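You operate a simulated robot arm through the tools that you are given. There is no shell and no other tool.

You are at the controls of a simulated robot arm. One attempt, no reset.

## Task
Put things in order on the top of the lab bench. At the end: the white sifter top from the top of the lab bench stands where the blue brush stood; the white ball stands on top of the silver steel spout (marked "Flour"); the blue brush from the top of the lab bench stands where the yellow ball stood; the yellow ball stands on top of the silver tin (marked "green tea powder"); whatever was shut is shut again. Leave all else as you found it, and nothing knocked over.

The check looks at the end state, three seconds after you hand in, the way a careful person would. Anything else that was tipped, shoved, dropped, spilled or broken makes it a failure.

## Robot
A 5-joint arm with a two-finger parallel gripper, fixed in place. Base frame: the origin is at the foot of the arm, x ahead of it, y to its left, z up; the work surface is at about z = 0. Readings come in mm, rad, newtons and seconds.
With the tool pointing down near the work surface it reaches from about 260 to 680 mm from the base axis. Its first joint turns from -1.152 to 1.152 rad. The tool tilts only in the upright plane through the base axis and itself; it spins freely about its own axis. Payload 2.9 kg.
The tool frame sits at the grasp point between the pads (the TCP): z along the fingers, y along the line on which they close. The tips reach 30 mm beyond it. The gripper opens to 110 mm. The fingers are 20 mm wide and 10 mm thick; the gripper's body (48 by 112 mm) begins 55 mm behind the TCP.
Orientation is that of the tool frame in the base frame, as [roll, pitch, yaw] about the fixed x, y, z axes, in that order (R = Rz(yaw) Ry(pitch) Rx(roll)). With the fingers straight down and closing along the base's y, the tool's x points along the base's -x, its y along +y and its z along -z.

## Interface
- The arm moves only by the tool step_arm. Its argument "steps" is one flat list of numbers, 7 for each row, row after row: the shift along the base's x, y, z in units of 30 mm (1.0 is 30 mm), then the turn, a rotation vector about the base's x, y, z in units of 4 degrees (1.0 is 4 degrees), then the finger opening in mm, from 0 to 110. In form: [tx, ty, tz, wx, wy, wz, gripper, tx, ty, tz, wx, wy, wz, gripper, ...]. A call has 1 to 20 rows; each row shifts and turns the commanded pose from where the row before left it. A call with a number of a shift or a turn outside -1 to 1 is refused whole. Each row takes 0.2 s and may step no farther than 50 mm and 0.15 rad from the row before; otherwise, or with a gripper value out of range, the whole call is refused. A pose out of reach is approached as far as the arm can. The call stops where the force on the tool passes 40 N (or 10 N more than at its start, if that is more) or the arm is blocked; 0.2 s more then pass. The fingers move at their own pace (about 108 mm/s each) and stop on an object; they squeeze with about 37 N. The grip force told is the motor's: it shows also when the fingers shut on nothing. Time passes only in rows, and 0.2 s behind the last, so rows that do not move let the fingers close. It gives the time, the measured TCP pose, the force on the tool (base axes), the opening and the grip force at its end, in the units of the frame above (readings bear some noise), with the torque about the TCP (base axes, N m) and any sound that the robot's microphone picked up.
- Cameras (640 x 400 px; columns grow to the right, rows downward): "scene" is fixed at [42.4, -454.6, 606.1]; the picture's right is [0.72, -0.69, 0.00], its down [-0.39, -0.41, -0.83] and it looks along [0.57, 0.59, -0.56] (base axes); focal length 356 px, centre (320, 200). "wrist" rides on the gripper at [72, 17, -103] in the tool frame; the picture's right is [-0.23, 0.97, 0.00], its down [-0.76, -0.18, -0.62] and it looks along [-0.61, -0.14, 0.78] (tool axes); focal length 222 px, centre (320, 200). There is no depth. A picture from a camera that has moved, and an enlarged one, comes with that camera's place and axes in the base frame and with its lens.
- get_image(camera): a new picture of that camera. It takes no simulated time.
- inspect(camera, box): a new picture of the part [left, top, right, bottom] of that camera's present view, enlarged. It takes no simulated time.
- hand_in(): hands the job in; it is judged then, once.

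Nothing tells you positions but the pictures and the camera data. Unless the task says otherwise, let go and move clear before handing in.

The tools are called after "Call:" by a JSON object that holds its "fn" and its "kwargs". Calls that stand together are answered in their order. step_arm: Moves the arm, as the interface text tells. Its arguments: {"type":"object","properties":{"steps":{"type":"array","items":{"type":"number"}}},"required":["steps"]} The other tools are called the same way: get_image (camera) takes a picture; inspect (camera, box) takes an enlarged picture of a part of a camera's view; hand_in () hands the job in.

At the start:

```text
clock: 0.0
tcp_pos: [413.3, 2.1, 279.2]
tcp_rot: [-3.141, 0.001, -3.141]
wrist_force: [0.0, -0.5, -0.3]
wrist_torque: [0.05, 0.01, 0.04]
grip_width: 110.1
grasp_force: 0.1
```

scene: 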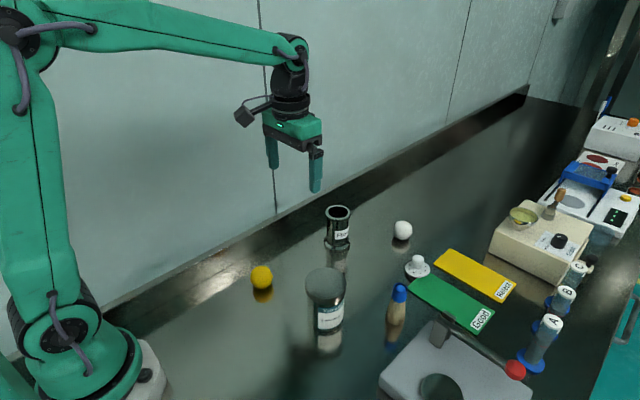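
wrist: 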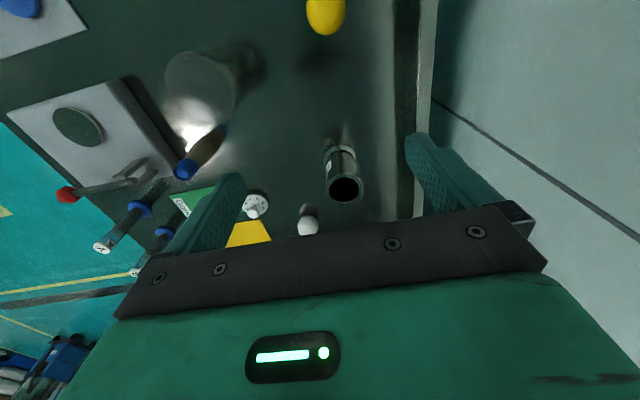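

I see a bench with a yellow ball, a white ball, a steel spout, a tin, a blue brush and a white sifter top. I'll look closer at each before moving.

Call:
{"fn": "inspect", "kwargs": {"camera": "scene", "box": [230, 190, 390, 290]}}

Call:
{"fn": "inspect", "kwargs": {"camera": "scene", "box": [290, 250, 450, 350]}}

Call:
{"fn": "inspect", "kwargs": {"camera": "scene", "box": [370, 210, 530, 310]}}

Call:
{"fn": "inspect", "kwargs": {"camera": "wrist", "box": [140, 0, 460, 200]}}

Call:
{"fn": "inspect", "kwargs": {"camera": "scene", "box": [480, 100, 640, 200]}}

Call:
{"fn": "inspect", "kwargs": {"camera": "scene", "box": [370, 280, 562, 400]}}

```text
4.00 times, centred on (310, 240) of scene
camera zoom: at [42.4, -454.6, 606.1], right [0.72, -0.69, 0.0], down [-0.39, -0.41, -0.83], along [0.57, 0.59, -0.56], focal length 1422 px, centre (360, 40)
```

zoom: 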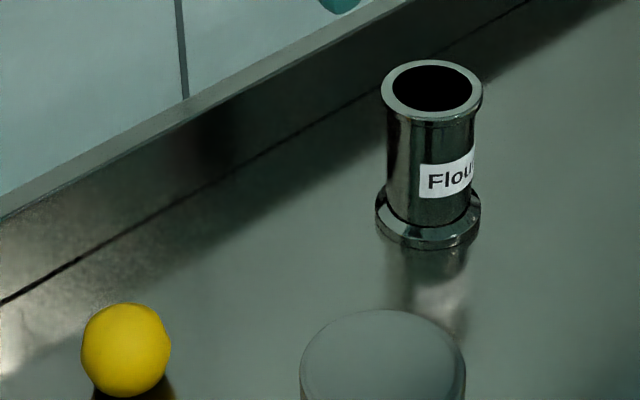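

```text
4.00 times, centred on (370, 300) of scene
camera zoom: at [42.4, -454.6, 606.1], right [0.72, -0.69, 0.0], down [-0.39, -0.41, -0.83], along [0.57, 0.59, -0.56], focal length 1422 px, centre (120, -200)
```

zoom: 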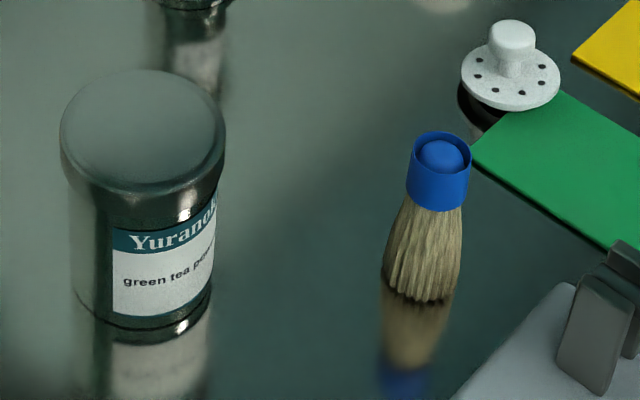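

```text
4.00 times, centred on (450, 260) of scene
camera zoom: at [42.4, -454.6, 606.1], right [0.72, -0.69, 0.0], down [-0.39, -0.41, -0.83], along [0.57, 0.59, -0.56], focal length 1422 px, centre (-200, -40)
```

zoom: 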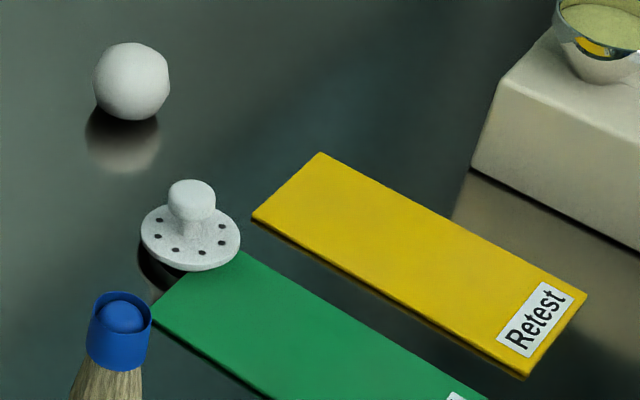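

```text
2.00 times, centred on (300, 100) of wrist
camera zoom: at [339.7, 19.1, 383.1], right [0.23, 0.97, 0.0], down [0.76, -0.18, 0.62], along [0.61, -0.14, -0.78], focal length 444 px, centre (360, 400)
```

zoom: 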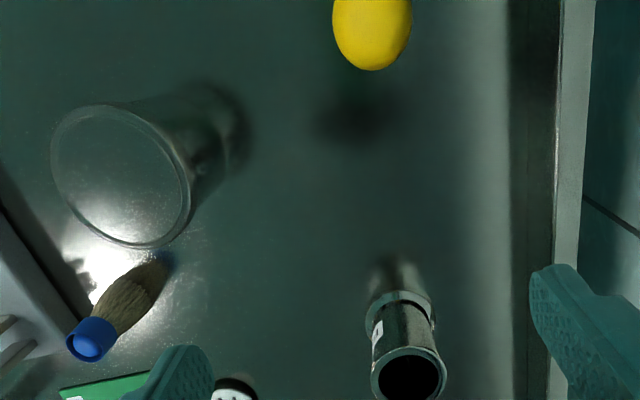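

```text
4.00 times, centred on (560, 150) of scene
camera zoom: at [42.4, -454.6, 606.1], right [0.72, -0.69, 0.0], down [-0.39, -0.41, -0.83], along [0.57, 0.59, -0.56], focal length 1422 px, centre (-640, 400)
```

zoom: 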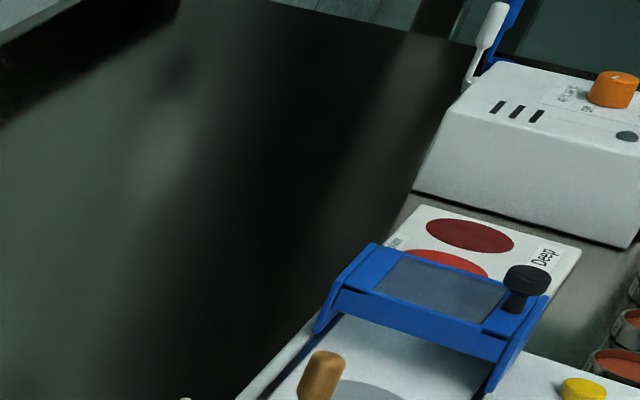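

```text
3.33 times, centred on (466, 340) of scene
camera zoom: at [42.4, -454.6, 606.1], right [0.72, -0.69, 0.0], down [-0.39, -0.41, -0.83], along [0.57, 0.59, -0.56], focal length 1185 px, centre (-167, -267)
```

zoom: 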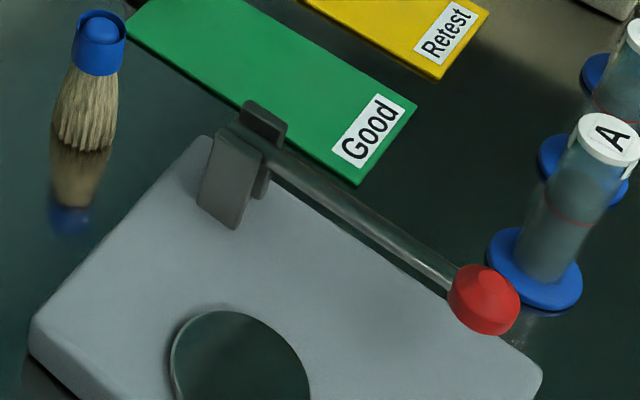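

The yellow ball is at about (332, 30), the tin at about (368, -128), the brush at about (470, -229), the sifter top at about (615, -189), the white ball at about (690, -90) and the spout at about (550, 9). I'll move above the yellow ball first for a closer wrist view.

Call:
{"fn": "step_arm", "kwargs": {"steps": [-0.54, 0.18, -0.8, 0, 0, 0, 80, -0.54, 0.18, -0.8, 0, 0, 0, 80, -0.54, 0.18, -0.8, 0, 0, 0, 80, -0.54, 0.18, -0.8, 0, 0, 0, 80, -0.54, 0.18, -0.8, 0, 0, 0, 80, 0, 0, 0, 0, 0, 0, 80]}}

Call:
{"fn": "get_image", "kwargs": {"camera": "wrist"}}

Call:
{"fn": "get_image", "kwargs": {"camera": "scene"}}

```text
clock: 1.4
tcp_pos: [331.2, 30.0, 159.2]
tcp_rot: [3.141, 0.0, 3.141]
wrist_force: [-0.2, 0.1, -0.1]
wrist_torque: [-0.03, 0.0, -0.03]
grip_width: 79.8
grasp_force: 0.0
```

```text
taken
camera wrist: at [258.3, 47.4, 263.0], right [0.23, 0.97, 0.0], down [0.76, -0.18, 0.62], along [0.61, -0.14, -0.78], focal length 222 px, centre (320, 200)
```

wrist: 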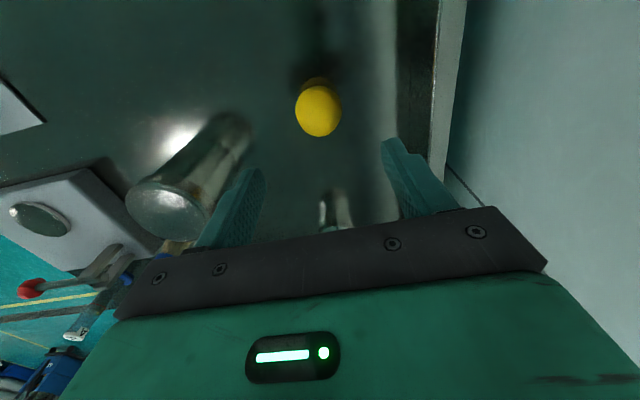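

```text
taken
```

scene: 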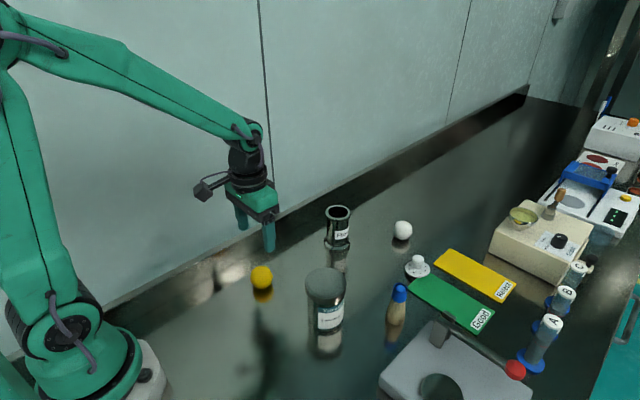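

The yellow ball sits right below the tool, about (330, 30). I'll take enlarged views of the ball and the tin.

Call:
{"fn": "inspect", "kwargs": {"camera": "wrist", "box": [260, 60, 420, 160]}}

Call:
{"fn": "inspect", "kwargs": {"camera": "wrist", "box": [100, 100, 260, 250]}}

Call:
{"fn": "inspect", "kwargs": {"camera": "scene", "box": [220, 200, 300, 310]}}

```text
4.00 times, centred on (340, 110) of wrist
camera zoom: at [258.3, 47.4, 263.0], right [0.23, 0.97, 0.0], down [0.76, -0.18, 0.62], along [0.61, -0.14, -0.78], focal length 888 px, centre (240, 560)
```

zoom: 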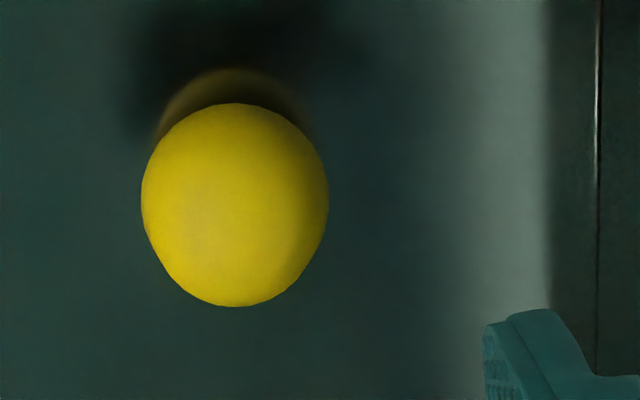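

```text
2.67 times, centred on (180, 175) of wrist
camera zoom: at [258.3, 47.4, 263.0], right [0.23, 0.97, 0.0], down [0.76, -0.18, 0.62], along [0.61, -0.14, -0.78], focal length 592 px, centre (693, 267)
```

zoom: 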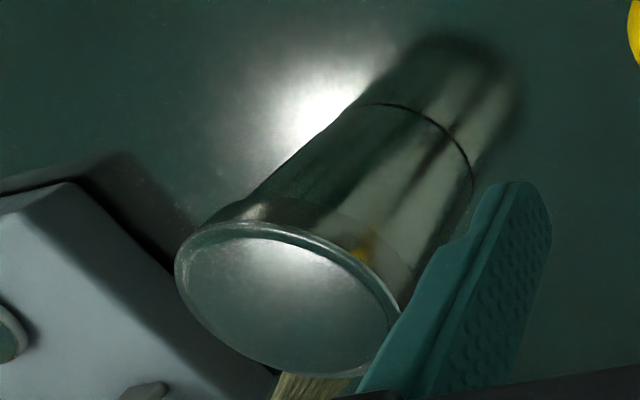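

```text
3.64 times, centred on (260, 255) of scene
camera zoom: at [42.4, -454.6, 606.1], right [0.72, -0.69, 0.0], down [-0.39, -0.41, -0.83], along [0.57, 0.59, -0.56], focal length 1293 px, centre (538, 0)
```

zoom: 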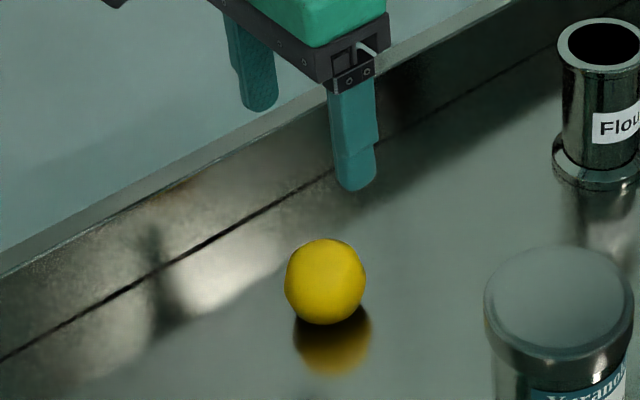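

The ball is about 49 mm across, centred at (329.5, 30). I'll go down to TCP z ≈ 42 and close on it.

Call:
{"fn": "step_arm", "kwargs": {"steps": [-0.05, 0, -0.98, 0, 0, 0, 80, 0, 0, -0.98, 0, 0, 0, 80, 0, 0, -0.98, 0, 0, 0, 80, 0, 0, -0.96, 0, 0, 0, 80, 0, 0, 0, 0, 0, 0, 80]}}

Call:
{"fn": "inspect", "kwargs": {"camera": "scene", "box": [200, 200, 320, 310]}}

Call:
{"fn": "get_image", "kwargs": {"camera": "wrist"}}

```text
clock: 2.6
tcp_pos: [329.0, 28.1, 42.1]
tcp_rot: [3.141, 0.0, 3.141]
wrist_force: [-0.1, 0.9, -0.1]
wrist_torque: [-0.04, -0.02, 0.03]
grip_width: 79.8
grasp_force: 0.0
```

```text
3.64 times, centred on (260, 255) of scene
camera zoom: at [42.4, -454.6, 606.1], right [0.72, -0.69, 0.0], down [-0.39, -0.41, -0.83], along [0.57, 0.59, -0.56], focal length 1293 px, centre (538, 0)
```

zoom: 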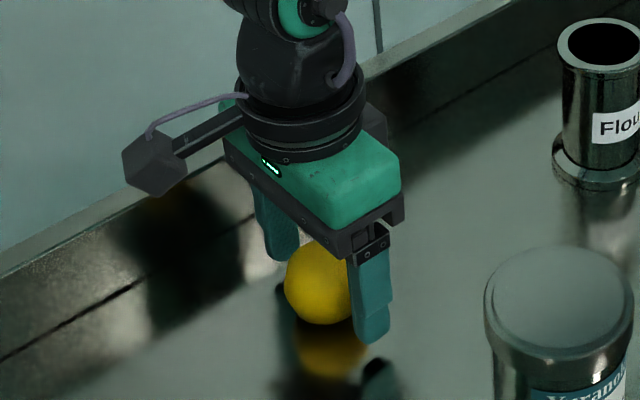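

```text
taken
camera wrist: at [257.0, 45.4, 144.8], right [0.23, 0.97, 0.0], down [0.76, -0.18, 0.62], along [0.61, -0.14, -0.78], focal length 222 px, centre (320, 200)
```

wrist: 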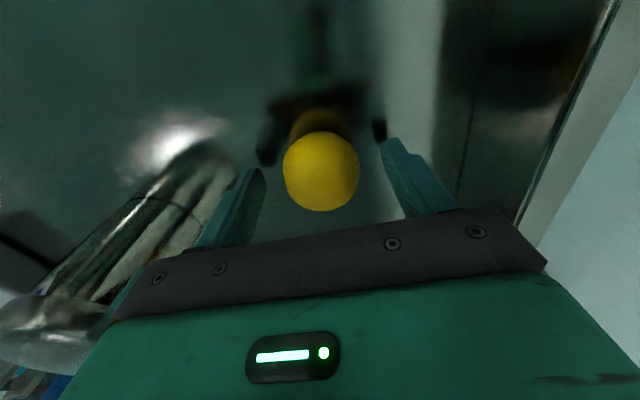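

The fingers straddle the ball, well centred. I'll close on it now.

Call:
{"fn": "step_arm", "kwargs": {"steps": [0, 0.05, 0, 0, 0, 0, 60, 0, 0, 0, 0, 0, 0, 52, 0, 0, 0, 0, 0, 0, 40, 0, 0, 0, 0, 0, 0, 40, 0, 0, 0, 0, 0, 0, 40]}}

Call:
{"fn": "get_image", "kwargs": {"camera": "wrist"}}

```text
clock: 3.8
tcp_pos: [329.0, 30.3, 43.5]
tcp_rot: [3.141, -0.001, 3.141]
wrist_force: [0.3, -0.3, -0.2]
wrist_torque: [-0.02, 0.0, -0.01]
grip_width: 48.2
grasp_force: 37.2
```

```text
taken
camera wrist: at [256.7, 46.9, 145.6], right [0.23, 0.97, 0.0], down [0.76, -0.18, 0.62], along [0.61, -0.14, -0.78], focal length 222 px, centre (320, 200)
```

wrist: 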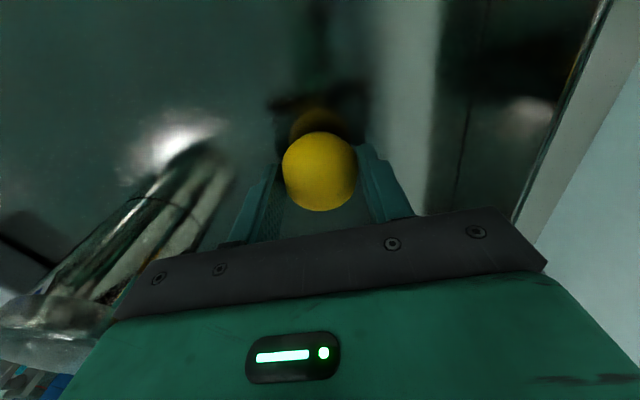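

The ball is gripped at 48.2 mm. I'll lift it and carry it high over towards the tin.

Call:
{"fn": "step_arm", "kwargs": {"steps": [0, 0, 0.95, 0, 0, 0, 40, 0, 0, 0.95, 0, 0, 0, 40, 0, 0, 0.95, 0, 0, 0, 40, 0, 0, 0.95, 0, 0, 0, 40, 0, 0, 0.95, 0, 0, 0, 40, 0, 0, 0.95, 0, 0, 0, 40, 0.217, -0.87, 0, 0, 0, 0, 40, 0.217, -0.87, 0, 0, 0, 0, 40, 0.217, -0.87, 0, 0, 0, 0, 40, 0.217, -0.87, 0, 0, 0, 0, 40, 0.217, -0.87, 0, 0, 0, 0, 40, 0.217, -0.87, 0, 0, 0, 0, 40, 0, 0, 0, 0, 0, 0, 40]}}

Call:
{"fn": "get_image", "kwargs": {"camera": "wrist"}}

Call:
{"fn": "get_image", "kwargs": {"camera": "scene"}}

```text
clock: 6.6
tcp_pos: [369.9, -125.0, 214.5]
tcp_rot: [-3.14, 0.001, -3.141]
wrist_force: [0.4, 0.5, -1.2]
wrist_torque: [-0.01, 0.0, -0.01]
grip_width: 48.3
grasp_force: 36.9
```

```text
taken
camera wrist: at [296.8, -108.7, 317.2], right [0.23, 0.97, 0.0], down [0.76, -0.18, 0.62], along [0.61, -0.14, -0.78], focal length 222 px, centre (320, 200)
```

wrist: 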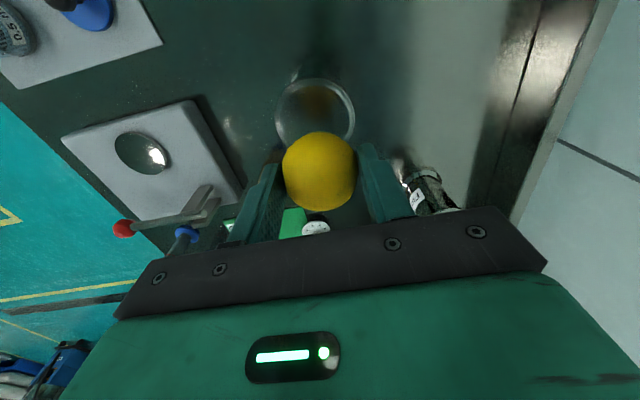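

```text
taken
```

scene: 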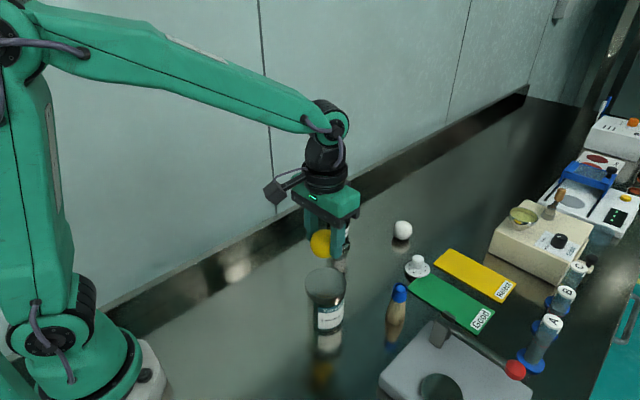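

Call:
{"fn": "inspect", "kwargs": {"camera": "wrist", "box": [240, 60, 400, 160]}}

Call:
{"fn": "inspect", "kwargs": {"camera": "scene", "box": [280, 240, 380, 340]}}

Call:
{"fn": "inspect", "kwargs": {"camera": "scene", "box": [280, 180, 380, 280]}}

```text
4.00 times, centred on (320, 110) of wrist
camera zoom: at [296.8, -108.7, 317.2], right [0.23, 0.97, 0.0], down [0.76, -0.18, 0.62], along [0.61, -0.14, -0.78], focal length 888 px, centre (320, 560)
```

zoom: 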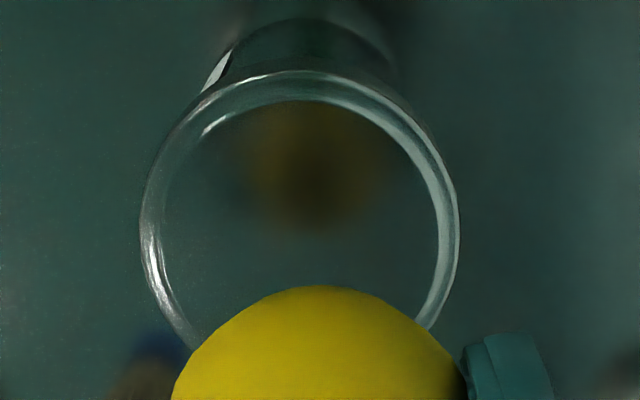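

```text
4.00 times, centred on (330, 290) of scene
camera zoom: at [42.4, -454.6, 606.1], right [0.72, -0.69, 0.0], down [-0.39, -0.41, -0.83], along [0.57, 0.59, -0.56], focal length 1422 px, centre (280, -160)
```

zoom: 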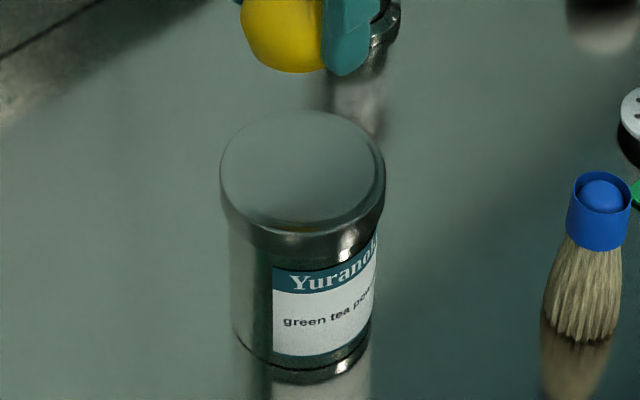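

```text
4.00 times, centred on (330, 230) of scene
camera zoom: at [42.4, -454.6, 606.1], right [0.72, -0.69, 0.0], down [-0.39, -0.41, -0.83], along [0.57, 0.59, -0.56], focal length 1422 px, centre (280, 80)
```

zoom: 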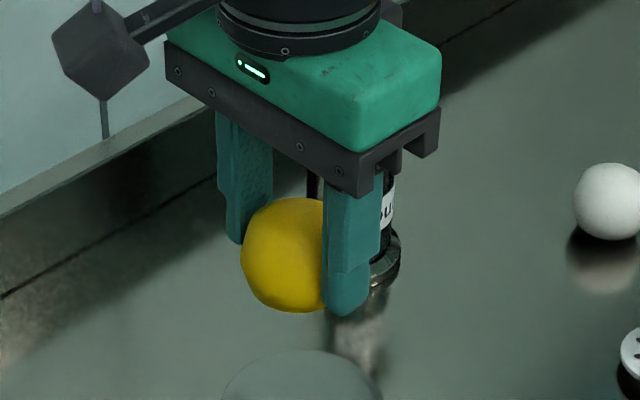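

The lid centre works out to about (368, -130), its top at about z 103–105. I'll shift over it and come down to just above the lid.

Call:
{"fn": "step_arm", "kwargs": {"steps": [0, -0.13, -0.9, 0, 0, 0, 40, 0, 0, -0.9, 0, 0, 0, 40, 0, 0, 0, 0, 0, 0, 40, 0, 0, 0, 0, 0, 0, 40]}}

Call:
{"fn": "get_image", "kwargs": {"camera": "wrist"}}

Call:
{"fn": "inspect", "kwargs": {"camera": "scene", "box": [270, 190, 390, 310]}}

```text
clock: 7.6
tcp_pos: [370.4, -128.4, 160.3]
tcp_rot: [-3.141, -0.002, -3.141]
wrist_force: [-0.2, 0.7, -0.9]
wrist_torque: [0.02, -0.01, 0.03]
grip_width: 48.1
grasp_force: 36.5
```

```text
taken
camera wrist: at [296.9, -112.8, 262.5], right [0.23, 0.97, 0.0], down [0.76, -0.18, 0.62], along [0.61, -0.14, -0.78], focal length 222 px, centre (320, 200)
```

wrist: 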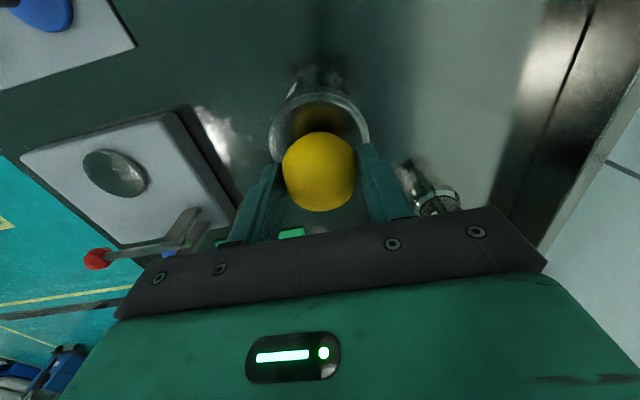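

```text
3.33 times, centred on (330, 250) of scene
camera zoom: at [42.4, -454.6, 606.1], right [0.72, -0.69, 0.0], down [-0.39, -0.41, -0.83], along [0.57, 0.59, -0.56], focal length 1185 px, centre (287, 33)
```

zoom: 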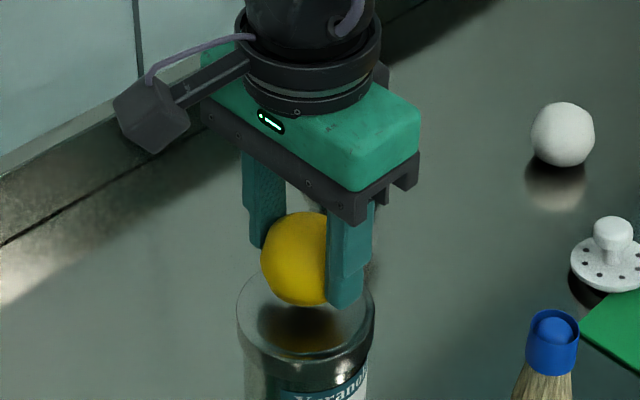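

Call:
{"fn": "inspect", "kwargs": {"camera": "wrist", "box": [240, 60, 400, 160]}}

Call:
{"fn": "inspect", "kwargs": {"camera": "scene", "box": [290, 240, 370, 300]}}

```text
4.00 times, centred on (320, 110) of wrist
camera zoom: at [296.9, -112.8, 262.5], right [0.23, 0.97, 0.0], down [0.76, -0.18, 0.62], along [0.61, -0.14, -0.78], focal length 888 px, centre (320, 560)
```

zoom: 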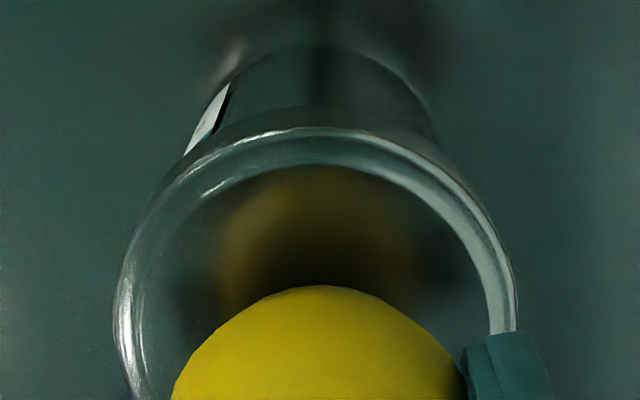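

```text
6.67 times, centred on (330, 270) of scene
camera zoom: at [42.4, -454.6, 606.1], right [0.72, -0.69, 0.0], down [-0.39, -0.41, -0.83], along [0.57, 0.59, -0.56], focal length 2370 px, centre (253, -267)
```

zoom: 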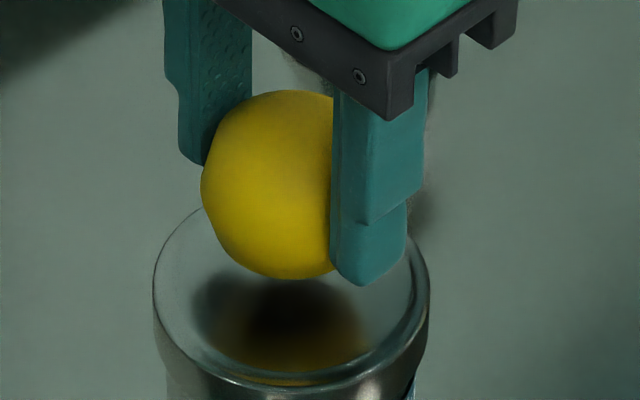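

The ball is centred over the lid to within about 1 mm. I'll come down in small steps and watch the force for contact.

Call:
{"fn": "step_arm", "kwargs": {"steps": [-0.03, 0, -0.2, 0, 0, 0, 40, 0, 0, -0.1, 0, 0, 0, 40, 0, 0, 0, 0, 0, 0, 40]}}

Call:
{"fn": "inspect", "kwargs": {"camera": "scene", "box": [290, 240, 370, 300]}}

```text
clock: 8.4
tcp_pos: [368.4, -129.5, 151.9]
tcp_rot: [3.141, 0.0, 3.141]
wrist_force: [0.0, -0.1, 0.3]
wrist_torque: [0.0, 0.0, -0.01]
grip_width: 48.0
grasp_force: 37.7
```

```text
6.67 times, centred on (330, 270) of scene
camera zoom: at [42.4, -454.6, 606.1], right [0.72, -0.69, 0.0], down [-0.39, -0.41, -0.83], along [0.57, 0.59, -0.56], focal length 2370 px, centre (253, -267)
```

zoom: 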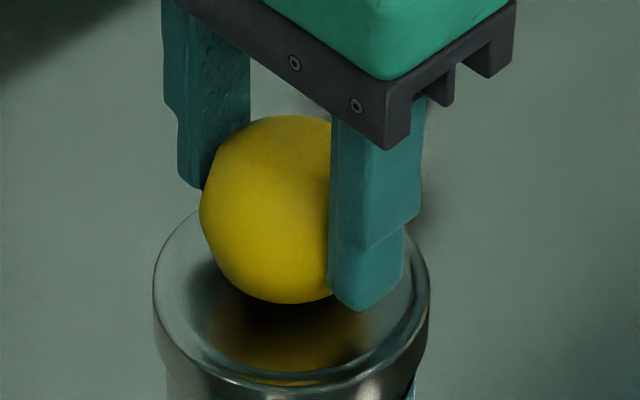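

Call:
{"fn": "step_arm", "kwargs": {"steps": [0, 0, -0.07, 0, 0, 0, 40, 0, 0, -0.07, 0, 0, 0, 40, 0, 0, 0, 0, 0, 0, 40]}}

Call:
{"fn": "inspect", "kwargs": {"camera": "scene", "box": [290, 240, 370, 300]}}

```text
clock: 9.2
tcp_pos: [368.5, -129.8, 147.5]
tcp_rot: [3.14, -0.001, -3.141]
wrist_force: [0.7, 0.0, -1.4]
wrist_torque: [-0.01, 0.0, 0.02]
grip_width: 48.2
grasp_force: 36.7
```

```text
6.67 times, centred on (330, 270) of scene
camera zoom: at [42.4, -454.6, 606.1], right [0.72, -0.69, 0.0], down [-0.39, -0.41, -0.83], along [0.57, 0.59, -0.56], focal length 2370 px, centre (253, -267)
```

zoom: 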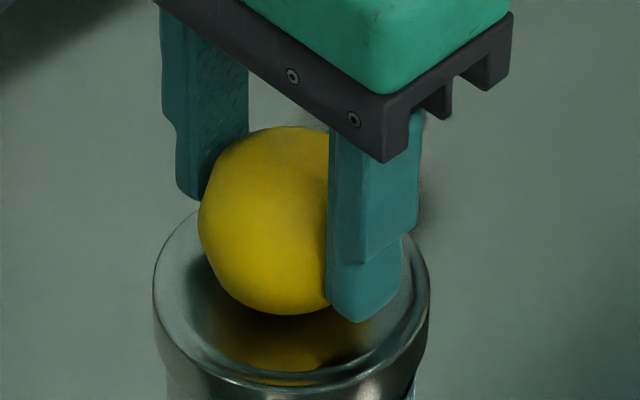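

Call:
{"fn": "step_arm", "kwargs": {"steps": [0, 0, -0.05, 0, 0, 0, 40, 0, 0, 0, 0, 0, 0, 40]}}

Call:
{"fn": "inspect", "kwargs": {"camera": "scene", "box": [290, 240, 370, 300]}}

```text
clock: 9.8
tcp_pos: [369.4, -129.8, 146.1]
tcp_rot: [3.141, 0.002, -3.141]
wrist_force: [-4.8, 1.9, 16.8]
wrist_torque: [0.08, 0.22, 0.0]
grip_width: 48.0
grasp_force: 37.0
```

```text
6.67 times, centred on (330, 270) of scene
camera zoom: at [42.3, -454.6, 606.1], right [0.72, -0.69, 0.0], down [-0.39, -0.41, -0.83], along [0.57, 0.59, -0.56], focal length 2370 px, centre (253, -267)
```

zoom: 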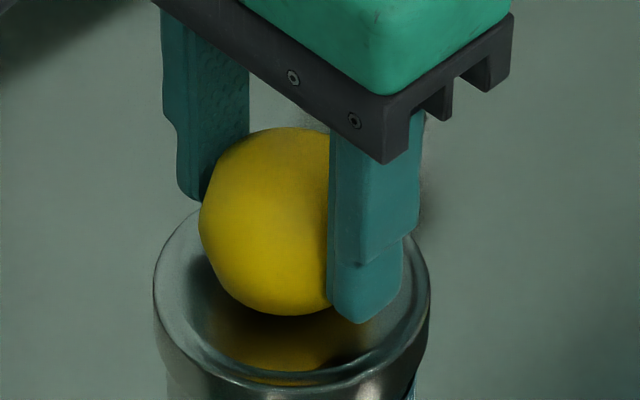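

Contact is made, with 17 N upward force. I'll ease up about 1 mm to take the load off before releasing.

Call:
{"fn": "step_arm", "kwargs": {"steps": [0, 0, 0.035, 0, 0, 0, 40, 0, 0, 0, 0, 0, 0, 40]}}

```text
clock: 10.4
tcp_pos: [367.8, -128.2, 147.1]
tcp_rot: [-3.142, 0.001, 3.141]
wrist_force: [1.9, 0.3, 4.8]
wrist_torque: [0.02, -0.13, -0.01]
grip_width: 48.2
grasp_force: 37.3
```

Call:
{"fn": "step_arm", "kwargs": {"steps": [0, 0, 0.01, 0, 0, 0, 40, 0, 0, 0, 0, 0, 0, 48, 0, 0, 0, 0, 0, 0, 49, 0, 0, 0, 0, 0, 0, 50, 0, 0, 0, 0, 0, 0, 51, 0, 0, 0, 0, 0, 0, 52, 0, 0, 0, 0, 0, 0, 52]}}

Call:
{"fn": "inspect", "kwargs": {"camera": "scene", "box": [290, 240, 370, 300]}}

Call:
{"fn": "get_image", "kwargs": {"camera": "wrist"}}

```text
clock: 12.0
tcp_pos: [368.8, -129.7, 148.4]
tcp_rot: [-3.141, 0.0, 3.141]
wrist_force: [0.4, 0.5, 0.4]
wrist_torque: [0.02, 0.01, -0.02]
grip_width: 52.0
grasp_force: 0.1
```

```text
6.67 times, centred on (330, 270) of scene
camera zoom: at [42.4, -454.6, 606.1], right [0.72, -0.69, 0.0], down [-0.39, -0.41, -0.83], along [0.57, 0.59, -0.56], focal length 2370 px, centre (253, -267)
```

zoom: 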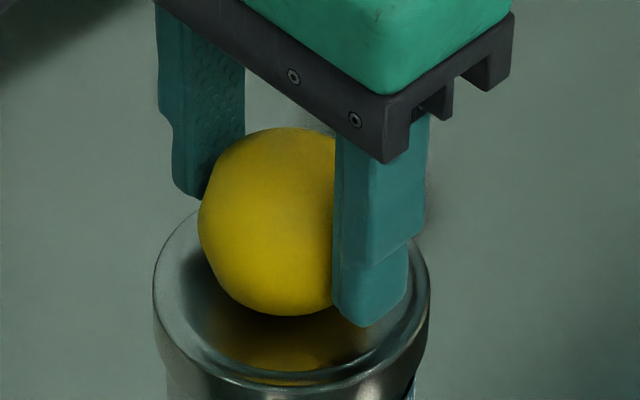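

```text
taken
camera wrist: at [295.5, -113.2, 249.7], right [0.23, 0.97, 0.0], down [0.76, -0.18, 0.62], along [0.61, -0.14, -0.78], focal length 222 px, centre (320, 200)
```

wrist: 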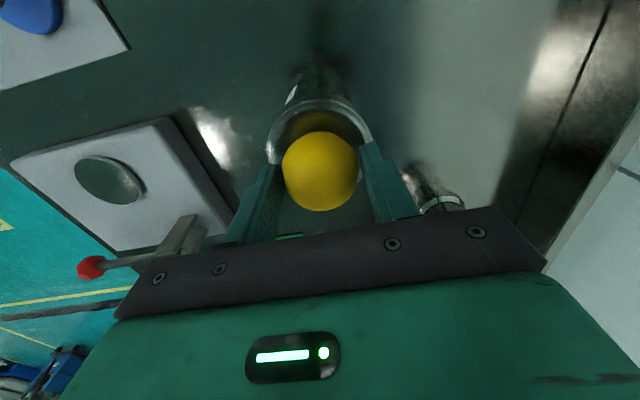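

The ball is free and appears still. I'll wait a moment with the fingers close around it to see if it stays, then open wider.

Call:
{"fn": "step_arm", "kwargs": {"steps": [0, 0, 0, 0, 0, 0, 54, 0, 0, 0, 0, 0, 0, 56, 0, 0, 0, 0, 0, 0, 58, 0, 0, 0, 0, 0, 0, 60, 0, 0, 0, 0, 0, 0, 60, 0, 0, 0, 0, 0, 0, 60, 0, 0, 0, 0, 0, 0, 60]}}

Call:
{"fn": "inspect", "kwargs": {"camera": "scene", "box": [290, 240, 370, 300]}}

Call:
{"fn": "inspect", "kwargs": {"camera": "wrist", "box": [240, 80, 400, 220]}}

```text
clock: 13.6
tcp_pos: [367.9, -128.5, 147.4]
tcp_rot: [3.141, 0.001, -3.139]
wrist_force: [-0.6, 0.1, 0.0]
wrist_torque: [0.01, -0.01, 0.0]
grip_width: 59.8
grasp_force: 0.0
```

```text
6.67 times, centred on (330, 270) of scene
camera zoom: at [42.4, -454.6, 606.1], right [0.72, -0.69, 0.0], down [-0.39, -0.41, -0.83], along [0.57, 0.59, -0.56], focal length 2370 px, centre (253, -267)
```

zoom: 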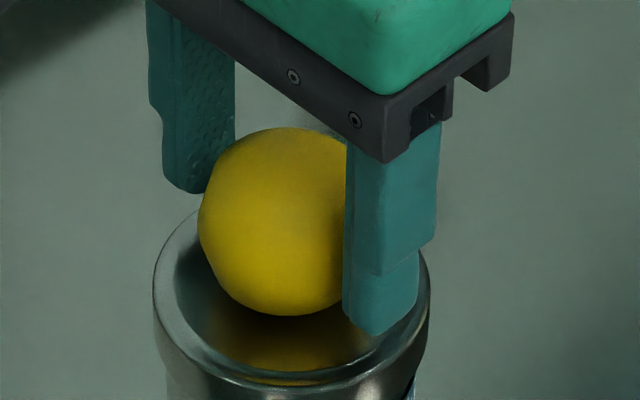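

```text
2.86 times, centred on (320, 150) of wrist
camera zoom: at [295.5, -113.2, 249.7], right [0.23, 0.97, 0.0], down [0.76, -0.18, 0.62], along [0.61, -0.14, -0.78], focal length 635 px, centre (320, 343)
```

zoom: 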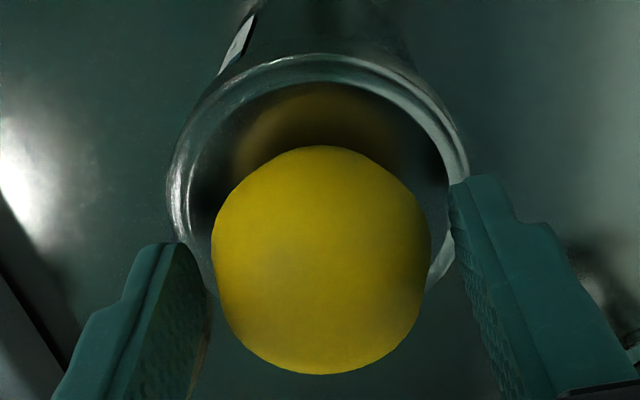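

The yellow ball rests stably on the tin lid, inside its raised rim. I'll lift straight up and travel to above the brush.

Call:
{"fn": "step_arm", "kwargs": {"steps": [0, 0, 0, 0, 0, 0, 70, 0, 0, 0.3, 0, 0, 0, 75, 0, 0, 0.8, 0, 0, 0, 75, 0, 0, 1, 0, 0, 0, 75, 0, 0, 1, 0, 0, 0, 75, 0.85, -0.82, 0, 0, 0, 0, 75, 0.85, -0.82, 0, 0, 0, 0, 75, 0.85, -0.82, 0, 0, 0, 0, 75, 0.85, -0.82, 0, 0, 0, 0, 75, 0, 0, 0, 0, 0, 0, 75]}}

Call:
{"fn": "get_image", "kwargs": {"camera": "wrist"}}

Call:
{"fn": "get_image", "kwargs": {"camera": "scene"}}

```text
clock: 15.8
tcp_pos: [468.6, -228.4, 240.8]
tcp_rot: [-3.14, 0.0, 3.141]
wrist_force: [-0.8, 0.1, -0.2]
wrist_torque: [0.02, -0.01, 0.04]
grip_width: 75.1
grasp_force: 0.0
```

```text
taken
camera wrist: at [395.4, -212.0, 343.3], right [0.23, 0.97, 0.0], down [0.76, -0.18, 0.62], along [0.61, -0.14, -0.78], focal length 222 px, centre (320, 200)
```

wrist: 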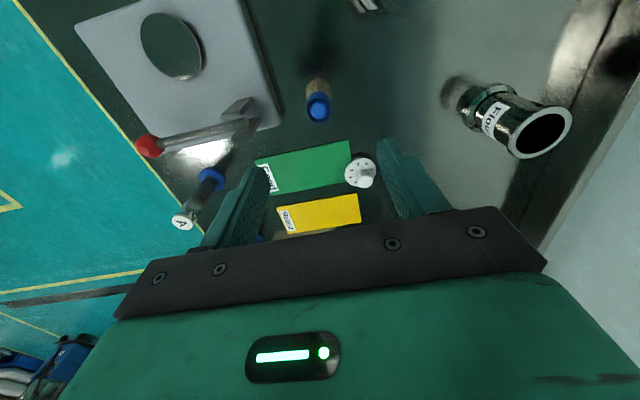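

```text
taken
```

scene: 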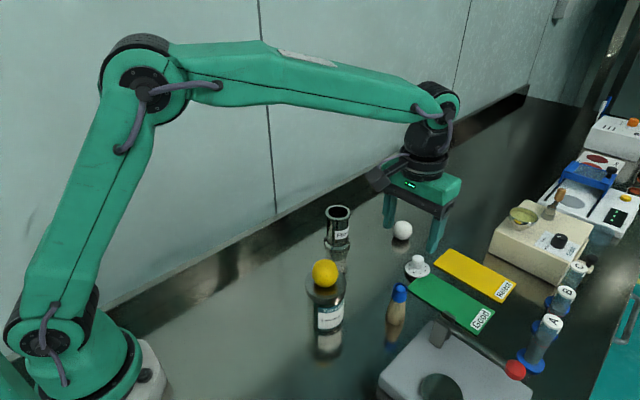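

The ball stays put on the tin. Now I'll look closely at the brush, the sifter top and the spout mouth from here.

Call:
{"fn": "inspect", "kwargs": {"camera": "wrist", "box": [270, 60, 370, 140]}}

Call:
{"fn": "inspect", "kwargs": {"camera": "wrist", "box": [310, 130, 410, 210]}}

Call:
{"fn": "inspect", "kwargs": {"camera": "wrist", "box": [430, 60, 590, 180]}}

Call:
{"fn": "inspect", "kwargs": {"camera": "scene", "box": [360, 270, 440, 350]}}

```text
5.00 times, centred on (320, 100) of wrist
camera zoom: at [395.4, -212.0, 343.3], right [0.23, 0.97, 0.0], down [0.76, -0.18, 0.62], along [0.61, -0.14, -0.78], focal length 1111 px, centre (320, 700)
```

zoom: 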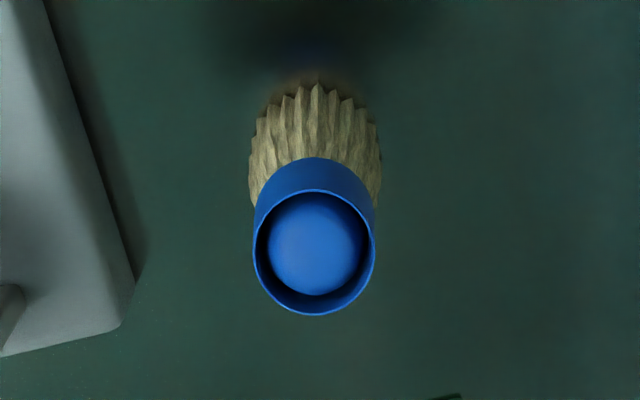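

```text
5.00 times, centred on (360, 170) of wrist
camera zoom: at [395.4, -212.0, 343.3], right [0.23, 0.97, 0.0], down [0.76, -0.18, 0.62], along [0.61, -0.14, -0.78], focal length 1111 px, centre (120, 350)
```

zoom: 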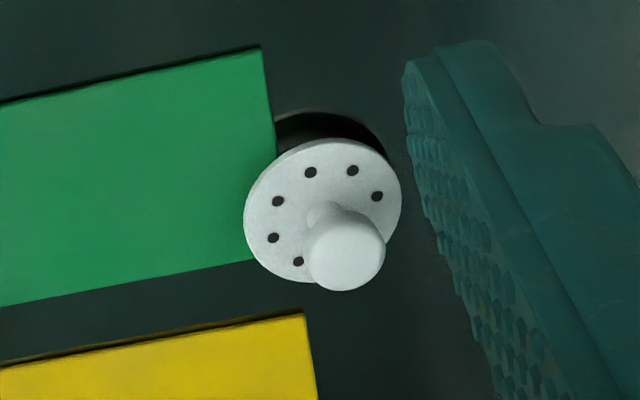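

```text
3.33 times, centred on (510, 120) of wrist
camera zoom: at [395.4, -212.0, 343.3], right [0.23, 0.97, 0.0], down [0.76, -0.18, 0.62], along [0.61, -0.14, -0.78], focal length 740 px, centre (-313, 467)
```

zoom: 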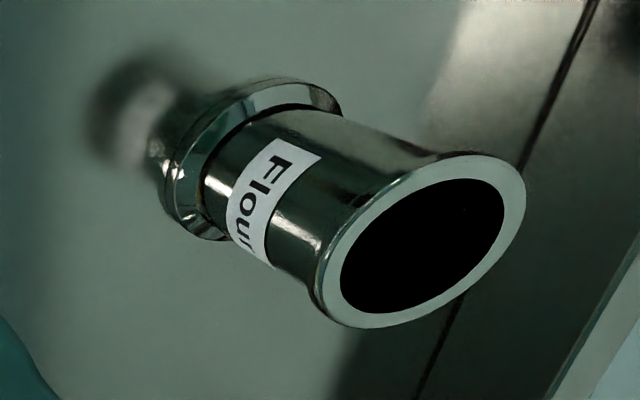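

```text
5.00 times, centred on (400, 310) of scene
camera zoom: at [42.4, -454.6, 606.1], right [0.72, -0.69, 0.0], down [-0.39, -0.41, -0.83], along [0.57, 0.59, -0.56], focal length 1778 px, centre (-80, -350)
```

zoom: 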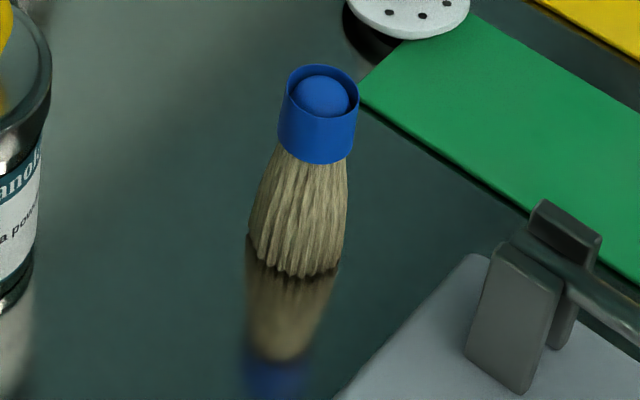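

The brush is at (469, -230) with its blue cap from about z 72 to 93. I'll go down to grip the cap only, with fingertips at z ≈ 72.

Call:
{"fn": "step_arm", "kwargs": {"steps": [0.03, -0.03, -0.92, 0, 0, 0, 65, 0, 0, -0.92, 0, 0, 0, 65, 0, 0, -0.92, 0, 0, 0, 65, 0, 0, -0.92, 0, 0, 0, 65, 0, 0, -0.92, 0, 0, 0, 65, 0, 0, 0, 0, 0, 0, 65]}}

Call:
{"fn": "get_image", "kwargs": {"camera": "wrist"}}

Call:
{"fn": "inspect", "kwargs": {"camera": "scene", "box": [340, 220, 460, 340]}}

```text
clock: 17.2
tcp_pos: [470.1, -228.9, 102.4]
tcp_rot: [-3.14, 0.0, -3.141]
wrist_force: [0.3, 0.3, 0.5]
wrist_torque: [0.02, 0.05, -0.01]
grip_width: 65.2
grasp_force: 0.1
```

```text
taken
camera wrist: at [397.5, -212.8, 204.7], right [0.23, 0.97, 0.0], down [0.76, -0.18, 0.62], along [0.61, -0.14, -0.78], focal length 222 px, centre (320, 200)
```

wrist: 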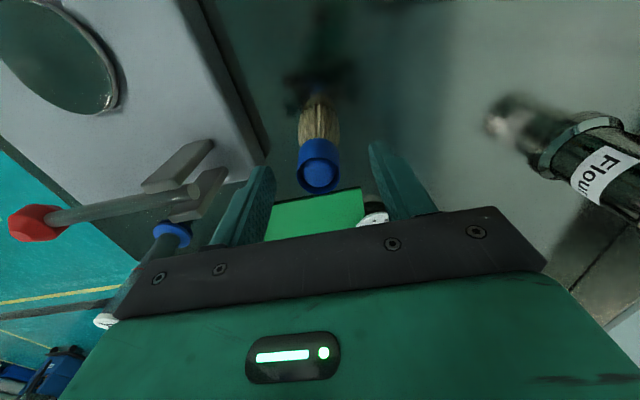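

```text
3.33 times, centred on (400, 280) of scene
camera zoom: at [42.4, -454.6, 606.1], right [0.72, -0.69, 0.0], down [-0.39, -0.41, -0.83], along [0.57, 0.59, -0.56], focal length 1185 px, centre (53, -67)
```

zoom: 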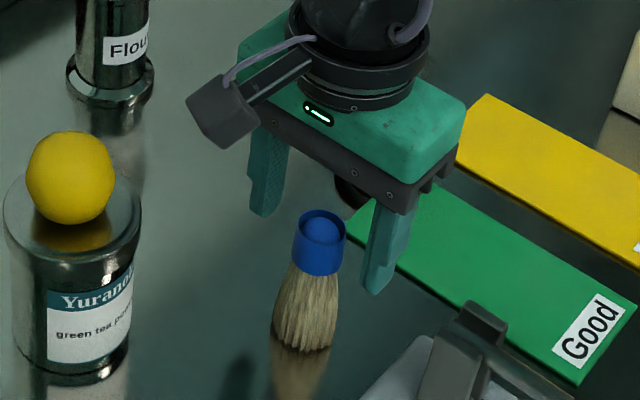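

Call:
{"fn": "inspect", "kwargs": {"camera": "wrist", "box": [260, 80, 380, 220]}}

```text
2.86 times, centred on (320, 150) of wrist
camera zoom: at [397.5, -212.8, 204.7], right [0.23, 0.97, 0.0], down [0.76, -0.18, 0.62], along [0.61, -0.14, -0.78], focal length 635 px, centre (320, 343)
```

zoom: 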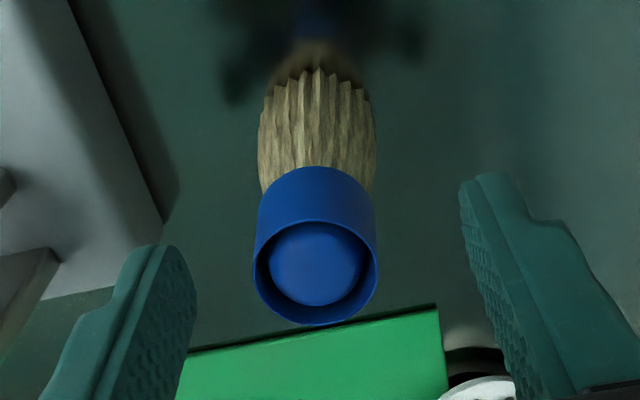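

Aligned with the cap. Closing on it.

Call:
{"fn": "step_arm", "kwargs": {"steps": [-0.04, 0, -0.03, 0, 0, 0, 45, 0, 0, 0, 0, 0, 0, 32, 0, 0, 0, 0, 0, 0, 20, 0, 0, 0, 0, 0, 0, 20, 0, 0, 0, 0, 0, 0, 20]}}

Call:
{"fn": "inspect", "kwargs": {"camera": "scene", "box": [340, 220, 460, 340]}}

Call:
{"fn": "inspect", "kwargs": {"camera": "wrist", "box": [260, 80, 380, 220]}}

```text
clock: 18.4
tcp_pos: [469.0, -230.3, 101.3]
tcp_rot: [-3.141, 0.0, -3.14]
wrist_force: [-0.6, -0.5, -0.4]
wrist_torque: [0.01, 0.01, 0.01]
grip_width: 26.8
grasp_force: 37.2
```

```text
3.33 times, centred on (400, 280) of scene
camera zoom: at [42.4, -454.6, 606.1], right [0.72, -0.69, 0.0], down [-0.39, -0.41, -0.83], along [0.57, 0.59, -0.56], focal length 1185 px, centre (53, -67)
```

zoom: 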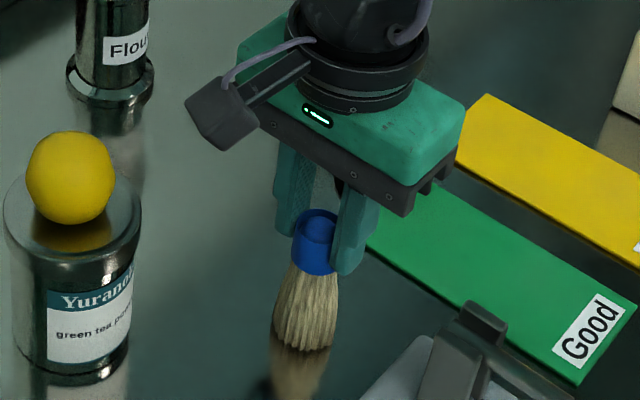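

```text
2.86 times, centred on (320, 150) of wrist
camera zoom: at [396.5, -213.1, 204.4], right [0.23, 0.97, 0.0], down [0.76, -0.18, 0.62], along [0.61, -0.14, -0.78], focal length 635 px, centre (320, 343)
```

zoom: 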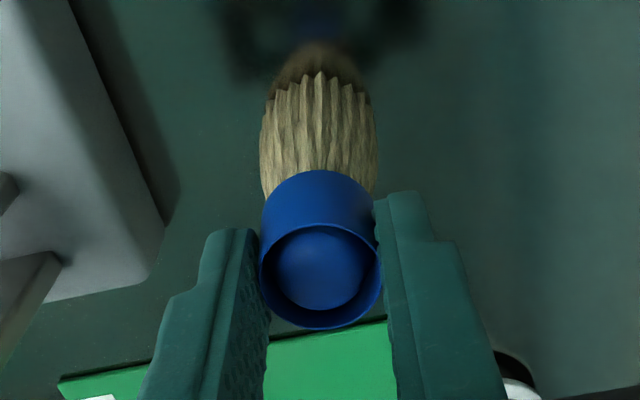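

The brush is gripped at 26.8 mm. I'll lift it high and take it around the tin to above where the yellow ball stood.

Call:
{"fn": "step_arm", "kwargs": {"steps": [0, 0, 0.5, 0, 0, 0, 20, 0, 0, 1, 0, 0, 0, 20, 0, 0, 1, 0, 0, 0, 20, 0, 0, 1, 0, 0, 0, 20, 0, 0, 1, 0, 0, 0, 20, 0, 0, 1, 0, 0, 0, 20, 0, 0, 0.5, 0, 0, 0, 20, -0.158, 0.944, 0, 0, 0, 0, 20, -0.158, 0.944, 0, 0, 0, 0, 20, -0.158, 0.944, 0, 0, 0, 0, 20, -0.158, 0.944, 0, 0, 0, 0, 20, -0.158, 0.944, 0, 0, 0, 0, 20, -0.158, 0.944, 0, 0, 0, 0, 20, -0.92, 0.75, 0, 0, 0, 0, 20, -0.92, 0.75, 0, 0, 0, 0, 20, -0.92, 0.75, 0, 0, 0, 0, 20, -0.92, 0.75, 0, 0, 0, 0, 20, 0, 0, 0, 0, 0, 0, 20]}}

Call:
{"fn": "get_image", "kwargs": {"camera": "wrist"}}

Call:
{"fn": "get_image", "kwargs": {"camera": "scene"}}

```text
clock: 22.2
tcp_pos: [331.0, 30.5, 282.8]
tcp_rot: [3.141, 0.0, 3.141]
wrist_force: [0.2, 0.6, -0.2]
wrist_torque: [0.01, 0.01, 0.0]
grip_width: 26.6
grasp_force: 36.9
```

```text
taken
camera wrist: at [257.7, 47.2, 384.9], right [0.23, 0.97, 0.0], down [0.76, -0.18, 0.62], along [0.61, -0.14, -0.78], focal length 222 px, centre (320, 200)
```

wrist: 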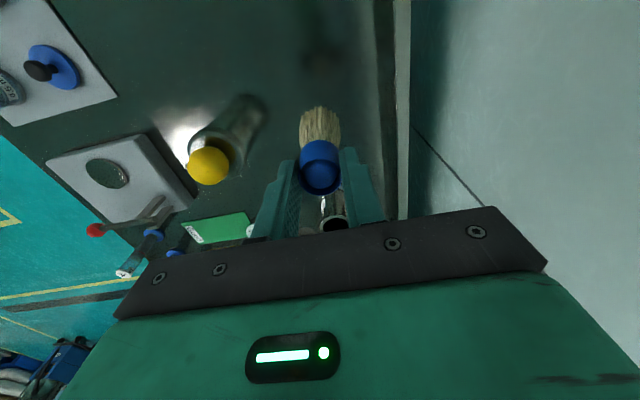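

```text
taken
```

scene: 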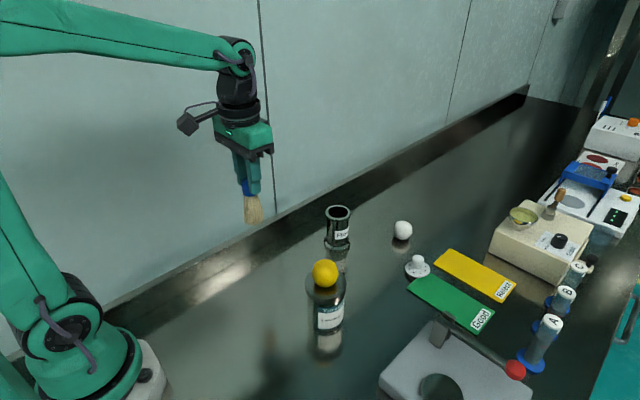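

The brush is over the ball's old spot, TCP about (329.7, 30.2). I'll go down, slowing near the surface.

Call:
{"fn": "step_arm", "kwargs": {"steps": [-0.02, 0, -1, 0, 0, 0, 20, 0, 0, -1, 0, 0, 0, 20, 0, 0, -1, 0, 0, 0, 20, 0, 0, -1, 0, 0, 0, 20, 0, 0, -1, 0, 0, 0, 20, 0, 0, -0.6, 0, 0, 0, 20, 0, 0, -0.2, 0, 0, 0, 20, 0, 0, 0, 0, 0, 0, 20]}}

Call:
{"fn": "inspect", "kwargs": {"camera": "scene", "box": [200, 200, 320, 320]}}

```text
clock: 24.0
tcp_pos: [330.2, 30.6, 107.0]
tcp_rot: [3.141, 0.0, -3.14]
wrist_force: [-0.6, 0.0, -1.9]
wrist_torque: [0.01, 0.01, -0.01]
grip_width: 26.4
grasp_force: 36.7
```

```text
3.33 times, centred on (260, 260) of scene
camera zoom: at [42.4, -454.6, 606.1], right [0.72, -0.69, 0.0], down [-0.39, -0.41, -0.83], along [0.57, 0.59, -0.56], focal length 1185 px, centre (520, 0)
```

zoom: 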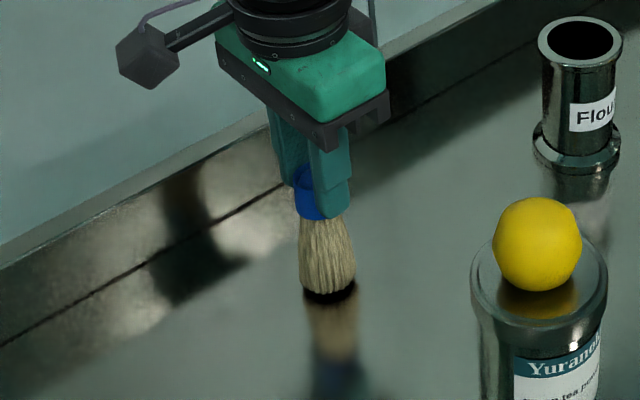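

Call:
{"fn": "step_arm", "kwargs": {"steps": [0, 0, -0.1, 0, 0, 0, 20, 0, 0, -0.07, 0, 0, 0, 20, 0, 0, 0, 0, 0, 0, 20]}}

```text
clock: 24.8
tcp_pos: [330.9, 30.1, 101.8]
tcp_rot: [3.141, -0.001, -3.141]
wrist_force: [0.0, 0.2, -1.3]
wrist_torque: [-0.02, 0.0, -0.03]
grip_width: 26.6
grasp_force: 37.0
```

Call:
{"fn": "step_arm", "kwargs": {"steps": [0, 0, -0.03, 0, 0, 0, 20, 0, 0, 0, 0, 0, 0, 20]}}

Call:
{"fn": "inspect", "kwargs": {"camera": "scene", "box": [220, 230, 300, 310]}}

```text
clock: 25.4
tcp_pos: [329.7, 30.7, 101.2]
tcp_rot: [3.141, 0.001, -3.141]
wrist_force: [-1.5, -2.2, 11.0]
wrist_torque: [-0.11, 0.18, 0.02]
grip_width: 26.7
grasp_force: 37.1
```

```text
5.00 times, centred on (260, 270) of scene
camera zoom: at [42.4, -454.6, 606.1], right [0.72, -0.69, 0.0], down [-0.39, -0.41, -0.83], along [0.57, 0.59, -0.56], focal length 1778 px, centre (620, -150)
```

zoom: 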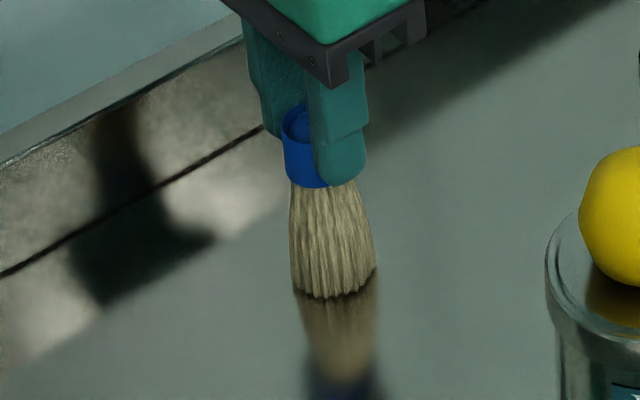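

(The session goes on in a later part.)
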